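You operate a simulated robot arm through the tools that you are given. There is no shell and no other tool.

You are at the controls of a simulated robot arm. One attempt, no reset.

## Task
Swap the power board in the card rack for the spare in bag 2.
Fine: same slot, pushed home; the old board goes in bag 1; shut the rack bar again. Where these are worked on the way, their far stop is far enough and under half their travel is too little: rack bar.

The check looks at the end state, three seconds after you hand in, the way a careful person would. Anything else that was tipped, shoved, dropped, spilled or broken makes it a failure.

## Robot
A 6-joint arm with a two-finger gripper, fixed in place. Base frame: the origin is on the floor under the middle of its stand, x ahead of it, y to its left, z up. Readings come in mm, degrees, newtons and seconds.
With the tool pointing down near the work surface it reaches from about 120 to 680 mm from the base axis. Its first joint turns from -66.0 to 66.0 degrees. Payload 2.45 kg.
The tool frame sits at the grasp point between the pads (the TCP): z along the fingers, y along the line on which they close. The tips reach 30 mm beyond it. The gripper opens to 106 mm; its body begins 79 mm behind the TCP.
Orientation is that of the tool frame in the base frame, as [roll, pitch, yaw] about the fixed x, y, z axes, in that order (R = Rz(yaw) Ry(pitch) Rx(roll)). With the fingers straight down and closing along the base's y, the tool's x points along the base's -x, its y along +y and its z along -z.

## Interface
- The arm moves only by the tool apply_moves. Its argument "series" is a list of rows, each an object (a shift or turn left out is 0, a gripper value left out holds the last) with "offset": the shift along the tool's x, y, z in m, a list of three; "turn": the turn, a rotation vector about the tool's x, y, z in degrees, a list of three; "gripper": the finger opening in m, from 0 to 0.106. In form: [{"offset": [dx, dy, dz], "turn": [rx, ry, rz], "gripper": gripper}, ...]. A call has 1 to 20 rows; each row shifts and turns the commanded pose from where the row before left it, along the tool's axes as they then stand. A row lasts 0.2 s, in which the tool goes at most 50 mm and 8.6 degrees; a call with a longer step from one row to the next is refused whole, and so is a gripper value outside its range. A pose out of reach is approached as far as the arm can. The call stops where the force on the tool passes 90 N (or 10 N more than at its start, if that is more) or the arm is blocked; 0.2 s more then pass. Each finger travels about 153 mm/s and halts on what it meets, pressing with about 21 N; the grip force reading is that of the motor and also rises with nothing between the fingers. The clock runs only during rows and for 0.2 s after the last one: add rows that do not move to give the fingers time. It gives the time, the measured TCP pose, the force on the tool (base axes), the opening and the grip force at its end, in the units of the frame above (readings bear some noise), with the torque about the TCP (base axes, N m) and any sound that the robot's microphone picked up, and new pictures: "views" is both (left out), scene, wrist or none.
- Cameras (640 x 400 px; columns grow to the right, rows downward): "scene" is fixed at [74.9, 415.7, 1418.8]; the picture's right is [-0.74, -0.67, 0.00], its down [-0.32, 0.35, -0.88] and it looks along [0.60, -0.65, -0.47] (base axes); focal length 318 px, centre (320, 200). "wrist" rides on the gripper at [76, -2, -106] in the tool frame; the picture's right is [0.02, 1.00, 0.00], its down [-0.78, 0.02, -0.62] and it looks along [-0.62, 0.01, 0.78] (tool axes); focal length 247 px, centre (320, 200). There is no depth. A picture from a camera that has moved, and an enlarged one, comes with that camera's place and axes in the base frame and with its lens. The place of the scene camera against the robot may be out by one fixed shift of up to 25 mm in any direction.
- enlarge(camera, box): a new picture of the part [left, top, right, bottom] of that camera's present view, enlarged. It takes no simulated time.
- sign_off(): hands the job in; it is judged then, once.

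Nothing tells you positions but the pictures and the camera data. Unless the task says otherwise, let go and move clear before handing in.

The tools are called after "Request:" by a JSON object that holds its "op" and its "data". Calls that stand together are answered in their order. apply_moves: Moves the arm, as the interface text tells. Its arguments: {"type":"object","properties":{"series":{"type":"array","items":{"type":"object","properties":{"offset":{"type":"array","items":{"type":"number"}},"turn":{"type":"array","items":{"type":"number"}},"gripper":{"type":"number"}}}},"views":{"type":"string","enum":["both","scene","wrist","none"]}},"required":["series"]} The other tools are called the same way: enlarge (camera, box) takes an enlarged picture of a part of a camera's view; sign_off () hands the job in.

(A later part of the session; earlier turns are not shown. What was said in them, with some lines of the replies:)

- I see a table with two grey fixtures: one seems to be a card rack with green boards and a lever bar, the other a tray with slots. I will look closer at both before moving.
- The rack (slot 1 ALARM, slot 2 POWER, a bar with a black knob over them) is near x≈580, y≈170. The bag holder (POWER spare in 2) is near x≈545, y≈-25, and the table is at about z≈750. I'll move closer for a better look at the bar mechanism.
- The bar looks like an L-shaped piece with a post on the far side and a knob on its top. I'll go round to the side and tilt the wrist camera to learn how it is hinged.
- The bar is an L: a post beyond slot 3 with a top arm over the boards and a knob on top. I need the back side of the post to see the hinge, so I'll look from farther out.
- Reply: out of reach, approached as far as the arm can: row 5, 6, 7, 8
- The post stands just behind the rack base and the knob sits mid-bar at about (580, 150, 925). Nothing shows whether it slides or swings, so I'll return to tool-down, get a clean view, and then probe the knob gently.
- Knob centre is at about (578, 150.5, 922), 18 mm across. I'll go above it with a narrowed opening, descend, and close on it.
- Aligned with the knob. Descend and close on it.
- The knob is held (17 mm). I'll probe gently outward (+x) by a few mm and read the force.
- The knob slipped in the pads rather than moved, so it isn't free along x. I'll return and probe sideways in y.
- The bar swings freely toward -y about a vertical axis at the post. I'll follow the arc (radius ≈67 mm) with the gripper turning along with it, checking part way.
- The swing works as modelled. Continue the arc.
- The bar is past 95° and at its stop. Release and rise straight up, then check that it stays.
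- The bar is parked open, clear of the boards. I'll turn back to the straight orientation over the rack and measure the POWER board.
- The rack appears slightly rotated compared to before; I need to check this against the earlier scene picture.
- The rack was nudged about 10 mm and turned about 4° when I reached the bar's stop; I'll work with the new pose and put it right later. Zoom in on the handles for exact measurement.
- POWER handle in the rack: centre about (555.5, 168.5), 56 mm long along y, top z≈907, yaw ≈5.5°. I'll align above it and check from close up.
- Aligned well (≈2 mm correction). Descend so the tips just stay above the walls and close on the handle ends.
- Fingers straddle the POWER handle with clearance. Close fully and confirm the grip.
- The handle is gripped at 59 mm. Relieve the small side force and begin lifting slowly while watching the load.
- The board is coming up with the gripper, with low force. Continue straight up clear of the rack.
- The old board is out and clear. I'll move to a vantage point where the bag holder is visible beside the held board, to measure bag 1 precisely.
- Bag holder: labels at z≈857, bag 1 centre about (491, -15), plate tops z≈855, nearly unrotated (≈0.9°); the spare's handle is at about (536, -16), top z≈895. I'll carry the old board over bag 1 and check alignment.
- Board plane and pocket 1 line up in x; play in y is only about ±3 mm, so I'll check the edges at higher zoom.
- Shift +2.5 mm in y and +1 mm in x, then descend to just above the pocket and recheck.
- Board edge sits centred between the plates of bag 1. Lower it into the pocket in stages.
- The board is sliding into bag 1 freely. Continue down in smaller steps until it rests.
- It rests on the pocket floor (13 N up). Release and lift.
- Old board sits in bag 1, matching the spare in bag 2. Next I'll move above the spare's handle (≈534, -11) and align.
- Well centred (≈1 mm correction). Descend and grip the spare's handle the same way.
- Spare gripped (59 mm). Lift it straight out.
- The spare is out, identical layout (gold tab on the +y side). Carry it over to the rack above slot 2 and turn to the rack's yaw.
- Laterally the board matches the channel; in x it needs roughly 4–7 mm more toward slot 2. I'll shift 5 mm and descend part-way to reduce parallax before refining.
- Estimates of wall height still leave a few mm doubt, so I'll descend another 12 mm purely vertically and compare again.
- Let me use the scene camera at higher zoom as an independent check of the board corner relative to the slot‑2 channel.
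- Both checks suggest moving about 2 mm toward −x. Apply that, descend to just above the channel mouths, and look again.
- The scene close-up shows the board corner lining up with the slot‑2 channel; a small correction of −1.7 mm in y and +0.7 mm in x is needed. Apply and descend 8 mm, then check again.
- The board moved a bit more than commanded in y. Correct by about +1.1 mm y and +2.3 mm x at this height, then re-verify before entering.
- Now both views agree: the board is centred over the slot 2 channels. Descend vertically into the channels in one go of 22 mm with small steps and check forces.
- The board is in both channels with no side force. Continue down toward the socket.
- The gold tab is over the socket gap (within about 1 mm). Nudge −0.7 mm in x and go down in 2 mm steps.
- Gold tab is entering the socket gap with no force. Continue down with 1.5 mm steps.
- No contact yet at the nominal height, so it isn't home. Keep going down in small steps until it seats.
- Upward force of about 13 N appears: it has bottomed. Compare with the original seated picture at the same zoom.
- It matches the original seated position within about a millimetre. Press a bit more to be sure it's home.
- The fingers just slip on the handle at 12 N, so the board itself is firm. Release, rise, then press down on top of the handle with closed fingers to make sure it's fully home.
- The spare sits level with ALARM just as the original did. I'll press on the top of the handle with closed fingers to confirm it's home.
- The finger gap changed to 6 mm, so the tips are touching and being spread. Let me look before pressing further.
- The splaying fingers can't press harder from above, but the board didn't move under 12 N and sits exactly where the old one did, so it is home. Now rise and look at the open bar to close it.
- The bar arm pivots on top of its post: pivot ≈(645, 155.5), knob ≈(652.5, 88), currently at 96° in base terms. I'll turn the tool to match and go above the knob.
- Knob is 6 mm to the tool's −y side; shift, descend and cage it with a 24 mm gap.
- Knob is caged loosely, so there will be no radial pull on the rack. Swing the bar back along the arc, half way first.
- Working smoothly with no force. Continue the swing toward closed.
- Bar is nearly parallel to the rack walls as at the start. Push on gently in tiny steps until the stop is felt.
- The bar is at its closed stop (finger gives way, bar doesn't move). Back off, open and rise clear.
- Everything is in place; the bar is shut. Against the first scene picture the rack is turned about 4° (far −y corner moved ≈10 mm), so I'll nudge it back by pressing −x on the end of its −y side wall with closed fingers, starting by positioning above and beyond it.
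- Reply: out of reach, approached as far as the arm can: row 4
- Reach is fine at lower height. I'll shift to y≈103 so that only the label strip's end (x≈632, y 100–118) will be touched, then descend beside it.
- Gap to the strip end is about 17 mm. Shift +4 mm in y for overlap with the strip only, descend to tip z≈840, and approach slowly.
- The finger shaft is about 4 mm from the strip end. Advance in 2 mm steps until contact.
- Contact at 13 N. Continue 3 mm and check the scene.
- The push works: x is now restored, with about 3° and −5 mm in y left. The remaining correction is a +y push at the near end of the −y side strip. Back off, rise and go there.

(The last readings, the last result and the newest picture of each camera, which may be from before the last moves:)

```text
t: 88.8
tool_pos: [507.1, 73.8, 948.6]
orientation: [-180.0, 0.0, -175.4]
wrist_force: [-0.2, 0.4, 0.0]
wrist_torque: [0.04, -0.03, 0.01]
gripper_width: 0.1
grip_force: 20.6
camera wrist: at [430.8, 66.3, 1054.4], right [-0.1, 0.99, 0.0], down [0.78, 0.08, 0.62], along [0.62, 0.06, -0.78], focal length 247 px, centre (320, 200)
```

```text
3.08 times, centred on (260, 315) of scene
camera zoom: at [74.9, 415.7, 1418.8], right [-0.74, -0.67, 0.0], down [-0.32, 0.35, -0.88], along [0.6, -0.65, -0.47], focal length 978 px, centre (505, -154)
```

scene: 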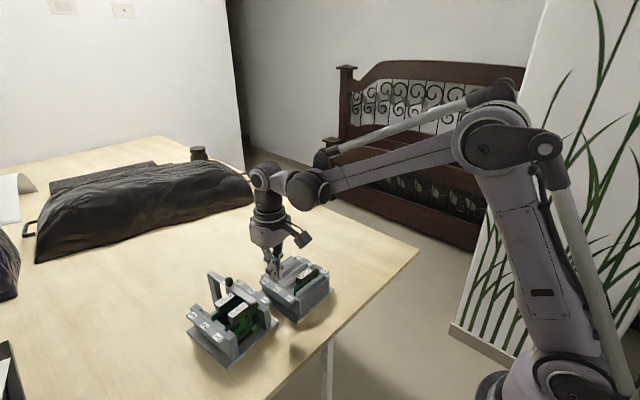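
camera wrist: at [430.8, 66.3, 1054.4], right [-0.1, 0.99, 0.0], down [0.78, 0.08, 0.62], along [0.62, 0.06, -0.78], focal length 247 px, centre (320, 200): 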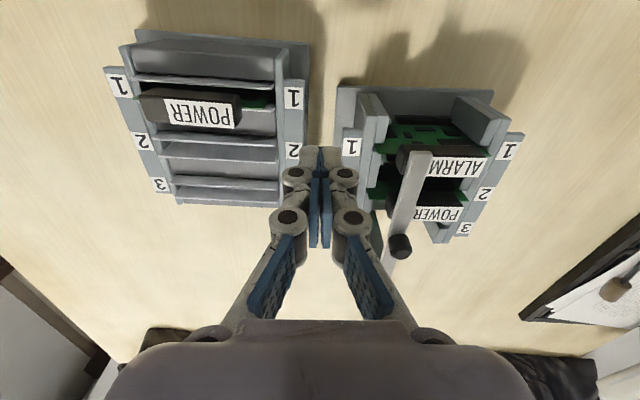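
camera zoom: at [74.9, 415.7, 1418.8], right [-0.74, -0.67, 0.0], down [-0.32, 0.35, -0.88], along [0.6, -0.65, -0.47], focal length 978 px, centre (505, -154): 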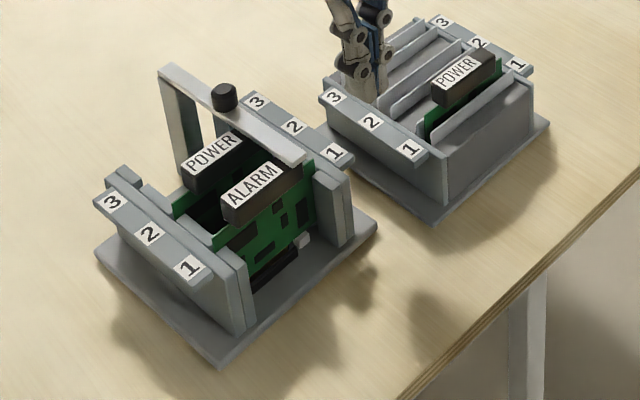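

The near end must go about +y 5–10 mm. I'll shift slightly (+5 mm x, +2.5 mm y) to sit between the two strips, descend with tips at z≈860, then push gently in +y.

Request:
{"op": "apply_moves", "data": {"series": [{"offset": [-0.005, 0.0025, 0]}, {"offset": [0, 0, 0.02]}, {"offset": [0, 0, 0.02]}, {"offset": [0, 0, 0.01]}, {}], "views": "wrist"}}

Request:
{"op": "enlarge", "data": {"camera": "wrist", "box": [220, 40, 420, 220]}}

Request:
{"op": "enlarge", "data": {"camera": "scene", "box": [220, 240, 300, 310]}}

```text
t: 90.0
tool_pos: [511.3, 78.5, 899.7]
orientation: [180.0, 0.0, -175.3]
wrist_force: [0.1, 0.7, 0.2]
wrist_torque: [0.0, 0.0, 0.0]
gripper_width: 0.0
grip_force: 21.3
camera wrist: at [435.7, 69.6, 1004.5], right [-0.1, 0.99, 0.0], down [0.78, 0.08, 0.62], along [0.62, 0.06, -0.78], focal length 247 px, centre (320, 200)
```

wrist: 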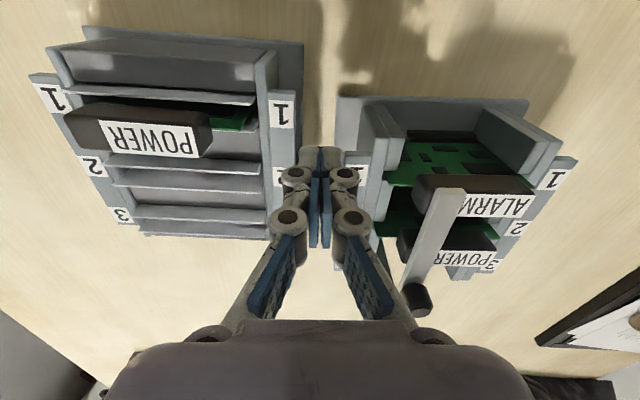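

```text
2.22 times, centred on (320, 130) of wrist
camera zoom: at [435.7, 69.6, 1004.5], right [-0.1, 0.99, 0.0], down [0.78, 0.08, 0.62], along [0.62, 0.06, -0.78], focal length 549 px, centre (320, 356)
```

zoom: 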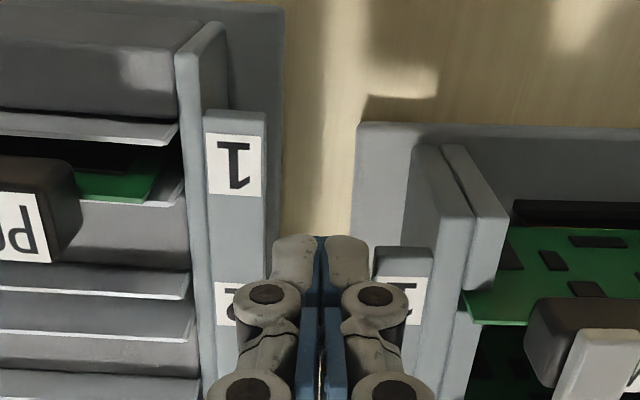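

```text
5.71 times, centred on (260, 275) of scene
camera zoom: at [74.9, 415.7, 1418.8], right [-0.74, -0.67, 0.0], down [-0.32, 0.35, -0.88], along [0.6, -0.65, -0.47], focal length 1817 px, centre (663, -229)
```

zoom: 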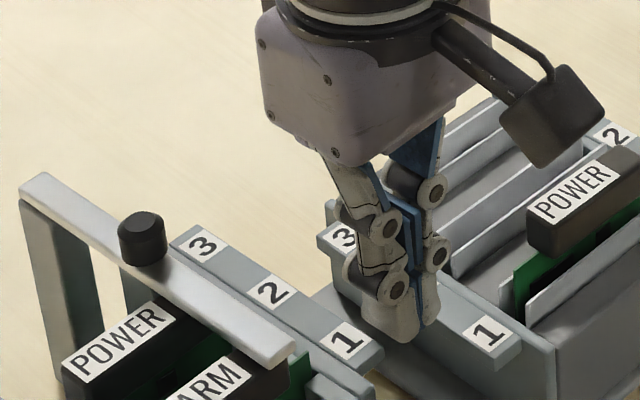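

Finger fits between the strips with about 1 mm each side. Descend 9 mm slowly and check for contact.

Request:
{"op": "apply_moves", "data": {"series": [{"offset": [0, -0.0003, 0.003]}, {"offset": [0, 0, 0.003]}, {"offset": [0, 0, 0.002]}, {}], "views": "none"}}

```text
t: 91.0
tool_pos: [510.2, 78.7, 892.7]
orientation: [179.9, 0.0, -175.4]
wrist_force: [-0.3, 0.3, 0.6]
wrist_torque: [0.0, -0.02, -0.02]
gripper_width: 0.2
grip_force: 21.1
```

Request:
{"op": "apply_moves", "data": {"series": [{"offset": [0, 0.0015, 0]}, {"offset": [0, 0.0015, 0]}, {}], "views": "none"}}

```text
t: 91.8
tool_pos: [510.7, 81.7, 891.8]
orientation: [-179.9, 0.0, -175.3]
wrist_force: [0.7, -0.9, -0.1]
wrist_torque: [-0.03, -0.03, 0.01]
gripper_width: 0.3
grip_force: 21.8
```

Request:
{"op": "apply_moves", "data": {"series": [{"offset": [0, 0.0015, 0]}, {"offset": [0, 0.0015, 0]}, {}], "views": "wrist"}}

Request:
{"op": "enlarge", "data": {"camera": "scene", "box": [175, 250, 345, 380]}}

Request:
{"op": "enlarge", "data": {"camera": "wrist", "box": [220, 40, 420, 220]}}

```text
t: 92.6
tool_pos: [510.0, 83.6, 894.0]
orientation: [-179.9, 0.0, -175.4]
wrist_force: [0.0, -13.5, 1.7]
wrist_torque: [-0.24, -0.02, -0.16]
gripper_width: 0.2
grip_force: 20.8
camera wrist: at [435.1, 74.8, 999.1], right [-0.1, 0.99, 0.0], down [0.78, 0.08, 0.62], along [0.62, 0.06, -0.78], focal length 247 px, centre (320, 200)
```

wrist: 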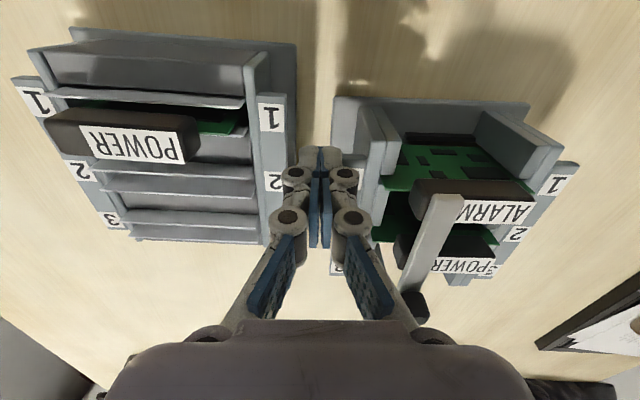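

```text
3.08 times, centred on (260, 315) of scene
camera zoom: at [74.9, 415.4, 1418.9], right [-0.74, -0.67, 0.0], down [-0.32, 0.35, -0.88], along [0.6, -0.65, -0.47], focal length 978 px, centre (505, -154)
```

zoom: 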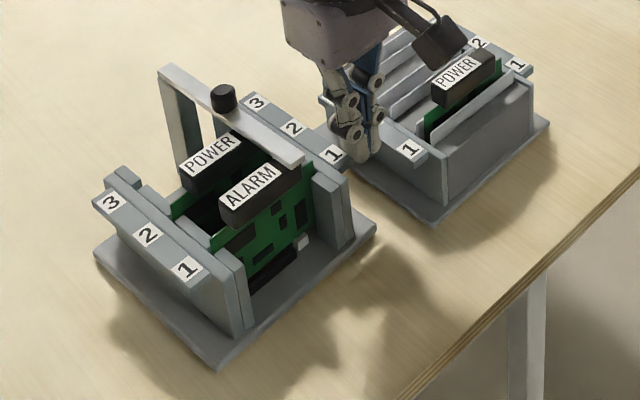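

```text
2.22 times, centred on (320, 130) of wrist
camera zoom: at [435.1, 74.8, 999.1], right [-0.1, 0.99, 0.0], down [0.78, 0.08, 0.62], along [0.62, 0.06, -0.78], focal length 549 px, centre (320, 356)
```

zoom: 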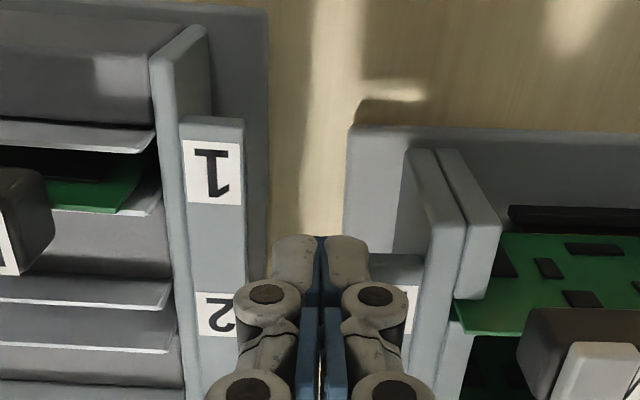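

Contact at 13 N and the rack has begun to turn. Push another 4.5 mm.

Request:
{"op": "apply_moves", "data": {"series": [{"offset": [0, 0.0015, 0]}, {"offset": [0, 0.0015, 0]}, {"offset": [0, 0.0015, 0]}, {}], "views": "none"}}

Request:
{"op": "enlarge", "data": {"camera": "scene", "box": [175, 250, 345, 380]}}

Request:
{"op": "enlarge", "data": {"camera": "wrist", "box": [220, 40, 420, 220]}}

```text
t: 93.6
tool_pos: [509.3, 89.6, 892.8]
orientation: [-179.8, 0.0, -175.4]
wrist_force: [-1.5, -12.2, 1.6]
wrist_torque: [-0.26, 0.0, -0.11]
gripper_width: 0.2
grip_force: 20.7
```

```text
3.08 times, centred on (260, 315) of scene
camera zoom: at [74.9, 415.4, 1418.9], right [-0.74, -0.67, 0.0], down [-0.32, 0.35, -0.88], along [0.6, -0.65, -0.47], focal length 978 px, centre (505, -154)
```

zoom: 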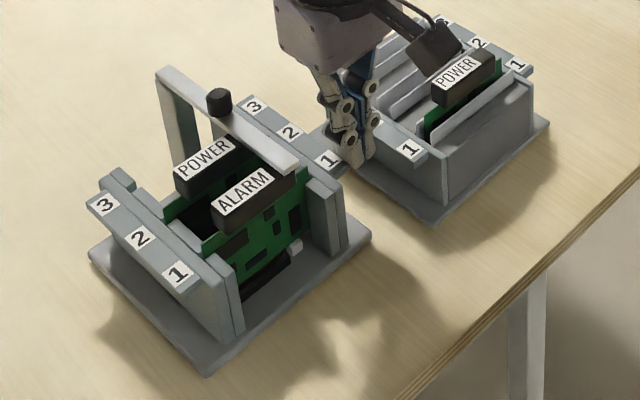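

```text
2.22 times, centred on (320, 130) of wrist
camera zoom: at [434.5, 80.7, 998.5], right [-0.1, 0.99, 0.0], down [0.78, 0.08, 0.62], along [0.62, 0.06, -0.78], focal length 549 px, centre (320, 356)
```

zoom: 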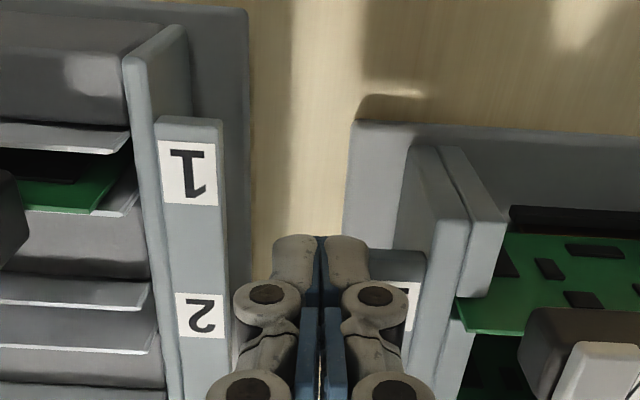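

The rack is back within about 1–2 mm of its starting place and angle. Back off and rise clear, then inspect everything.

Request:
{"op": "apply_moves", "data": {"series": [{"offset": [0, -0.003, 0]}, {"offset": [0, 0, -0.02]}, {"offset": [0, 0, -0.04]}, {"offset": [0, 0, -0.045]}, {"offset": [0.045, 0, -0.01]}, {"offset": [0.045, 0, -0.01], "gripper": 0.05}, {"offset": [0, 0.035, 0], "turn": [0, 0, 4.6]}, {}], "views": "both"}}

Request:
{"op": "enlarge", "data": {"camera": "scene", "box": [175, 250, 345, 380]}}

Request:
{"op": "enlarge", "data": {"camera": "wrist", "box": [120, 80, 480, 300]}}

Request:
{"op": "enlarge", "data": {"camera": "scene", "box": [190, 260, 270, 330]}}

```text
t: 95.4
tool_pos: [417.3, 114.2, 1019.0]
orientation: [-180.0, 0.0, 180.0]
wrist_force: [-0.1, -0.2, 0.1]
wrist_torque: [0.0, 0.01, 0.01]
gripper_width: 50.1
grip_force: 0.2
camera wrist: at [341.9, 112.1, 1124.8], right [-0.02, 1.0, 0.0], down [0.78, 0.02, 0.62], along [0.62, 0.01, -0.78], focal length 247 px, centre (320, 200)
```

scene: 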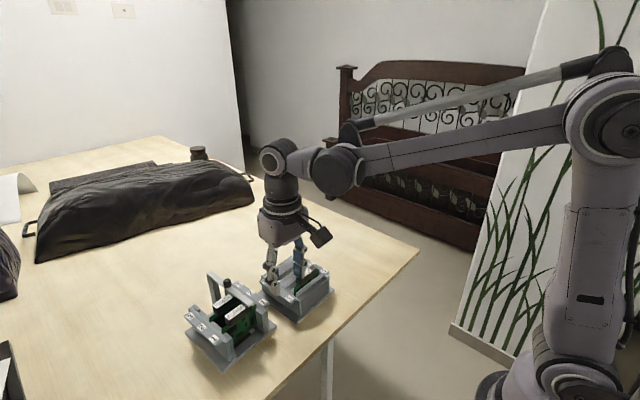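
wrist: 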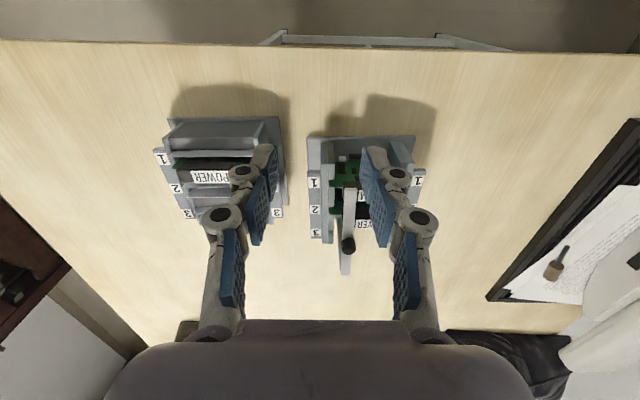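

```text
3.08 times, centred on (260, 315) of scene
camera zoom: at [74.9, 415.8, 1418.8], right [-0.74, -0.67, 0.0], down [-0.32, 0.35, -0.88], along [0.6, -0.65, -0.47], focal length 978 px, centre (505, -154)
```

zoom: 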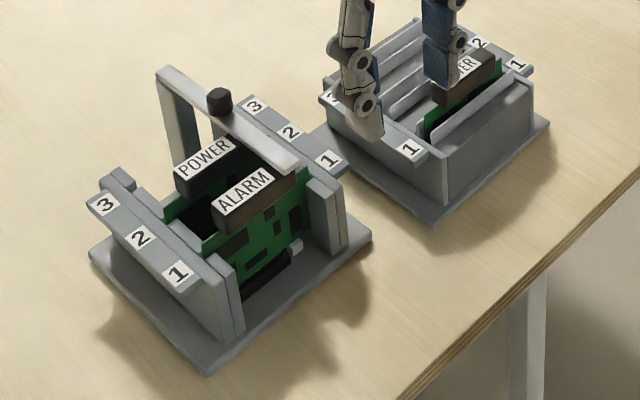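

```text
1.78 times, centred on (300, 190) of wrist
camera zoom: at [341.9, 112.1, 1124.8], right [-0.02, 1.0, 0.0], down [0.78, 0.02, 0.62], along [0.62, 0.01, -0.78], focal length 439 px, centre (356, 218)
```

zoom: 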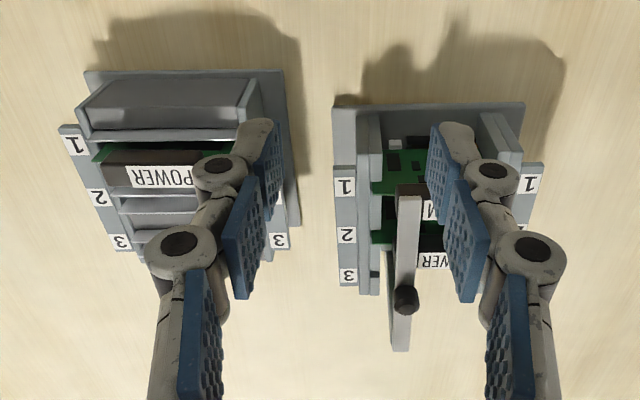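

```text
5.71 times, centred on (230, 295) of scene
camera zoom: at [74.9, 415.8, 1418.8], right [-0.74, -0.67, 0.0], down [-0.32, 0.35, -0.88], along [0.6, -0.65, -0.47], focal length 1817 px, centre (834, -343)
```

zoom: 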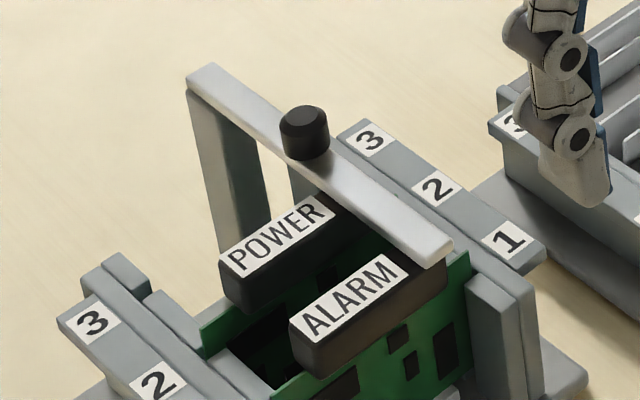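

All looks right: spare POWER in rack slot 2 level with ALARM, bar shut over the handles, old board in bag 1, bag 2 empty, rack back in place. I'll raise the arm well clear and take a last look.

Request:
{"op": "apply_moves", "data": {"series": [{"offset": [0.02, 0, -0.04]}, {"offset": [0.02, 0, -0.04]}, {"offset": [0.02, 0, -0.04]}, {"offset": [0.02, 0, -0.04]}, {}, {}], "views": "both"}}

Request:
{"op": "enlarge", "data": {"camera": "scene", "box": [170, 240, 350, 380]}}

Request:
{"op": "enlarge", "data": {"camera": "wrist", "box": [200, 90, 420, 250]}}

```text
t: 96.8
tool_pos: [337.2, 112.4, 1178.0]
orientation: [-180.0, 0.1, 180.0]
wrist_force: [0.5, 0.1, -0.3]
wrist_torque: [0.0, -0.01, 0.01]
gripper_width: 50.2
grip_force: 0.1
camera wrist: at [261.6, 109.9, 1283.9], right [-0.02, 1.0, 0.0], down [0.78, 0.02, 0.62], along [0.62, 0.01, -0.78], focal length 247 px, centre (320, 200)
```

scene: 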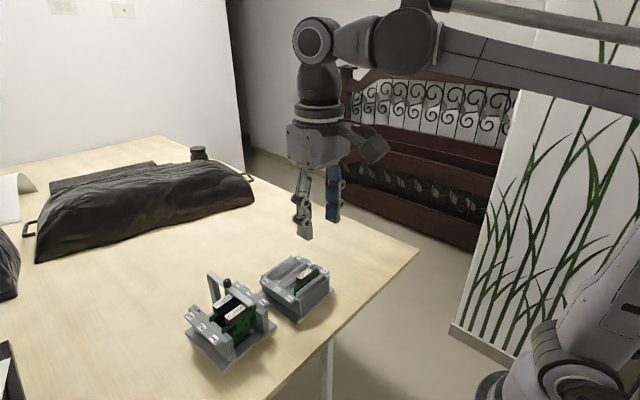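
wrist: 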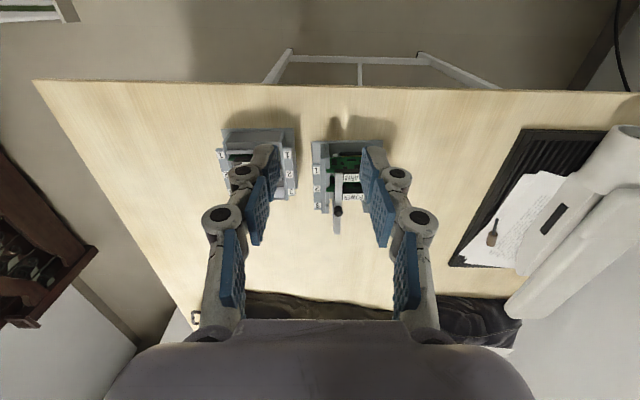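

```text
2.86 times, centred on (260, 310) of scene
camera zoom: at [74.9, 415.7, 1418.8], right [-0.74, -0.67, 0.0], down [-0.32, 0.35, -0.88], along [0.6, -0.65, -0.47], focal length 909 px, centre (491, -114)
```

zoom: 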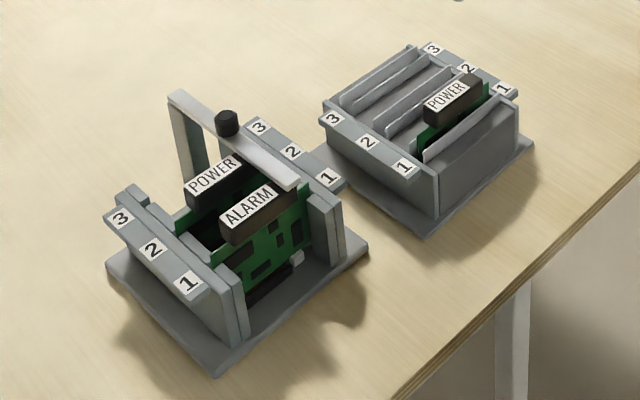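

```text
2.50 times, centred on (310, 170) of wrist
camera zoom: at [261.6, 109.9, 1283.9], right [-0.02, 1.0, 0.0], down [0.78, 0.02, 0.62], along [0.62, 0.01, -0.78], focal length 617 px, centre (345, 275)
```

zoom: 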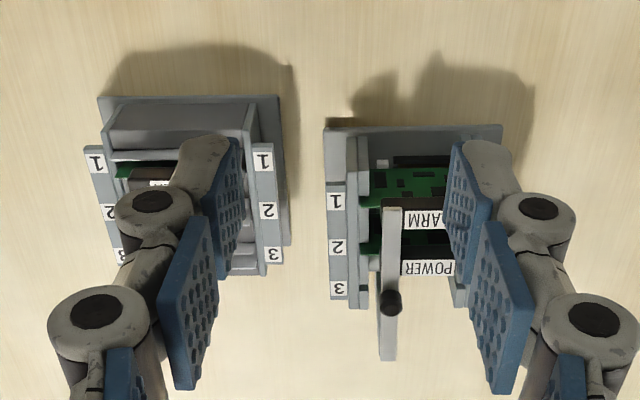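

The final pictures match the starting layout:

- **Rack:** the spare POWER board is seated in slot 2 and the bar is shut. I had pushed the rack slightly while opening the bar, and it is now back within about 1–2 mm of where it stood.
- **Bags:** the old board is in bag 1 and bag 2 is empty.
- **Arm:** it has let go and is well clear.

I'm handing in now.

Request:
{"op": "sign_off", "data": {}}

```text
The job is handed in.
```

I swapped the boards and handed the job in. The spare POWER board is in rack slot 2, the old one is in bag 1, and the rack bar is shut.

- **Seating:** I pressed the spare down until my grip slipped at about 12 N. It sits at the same height as the old board did, within about 1 mm. I could not press harder from above, because the fingers spread apart on the handle.
- **Bar:** I swung it fully open to its far stop, about 90°, and closed it again until it reached its closed stop.
- **Rack moved:** opening the bar against its stop turned the rack about 4° and shifted parts of it by up to 10 mm. I pushed it back, and it now stands within about 1–2 mm and 1° of where it started.
- **Bag holder:** it did not move.

I let go of everything, and the arm is well clear.
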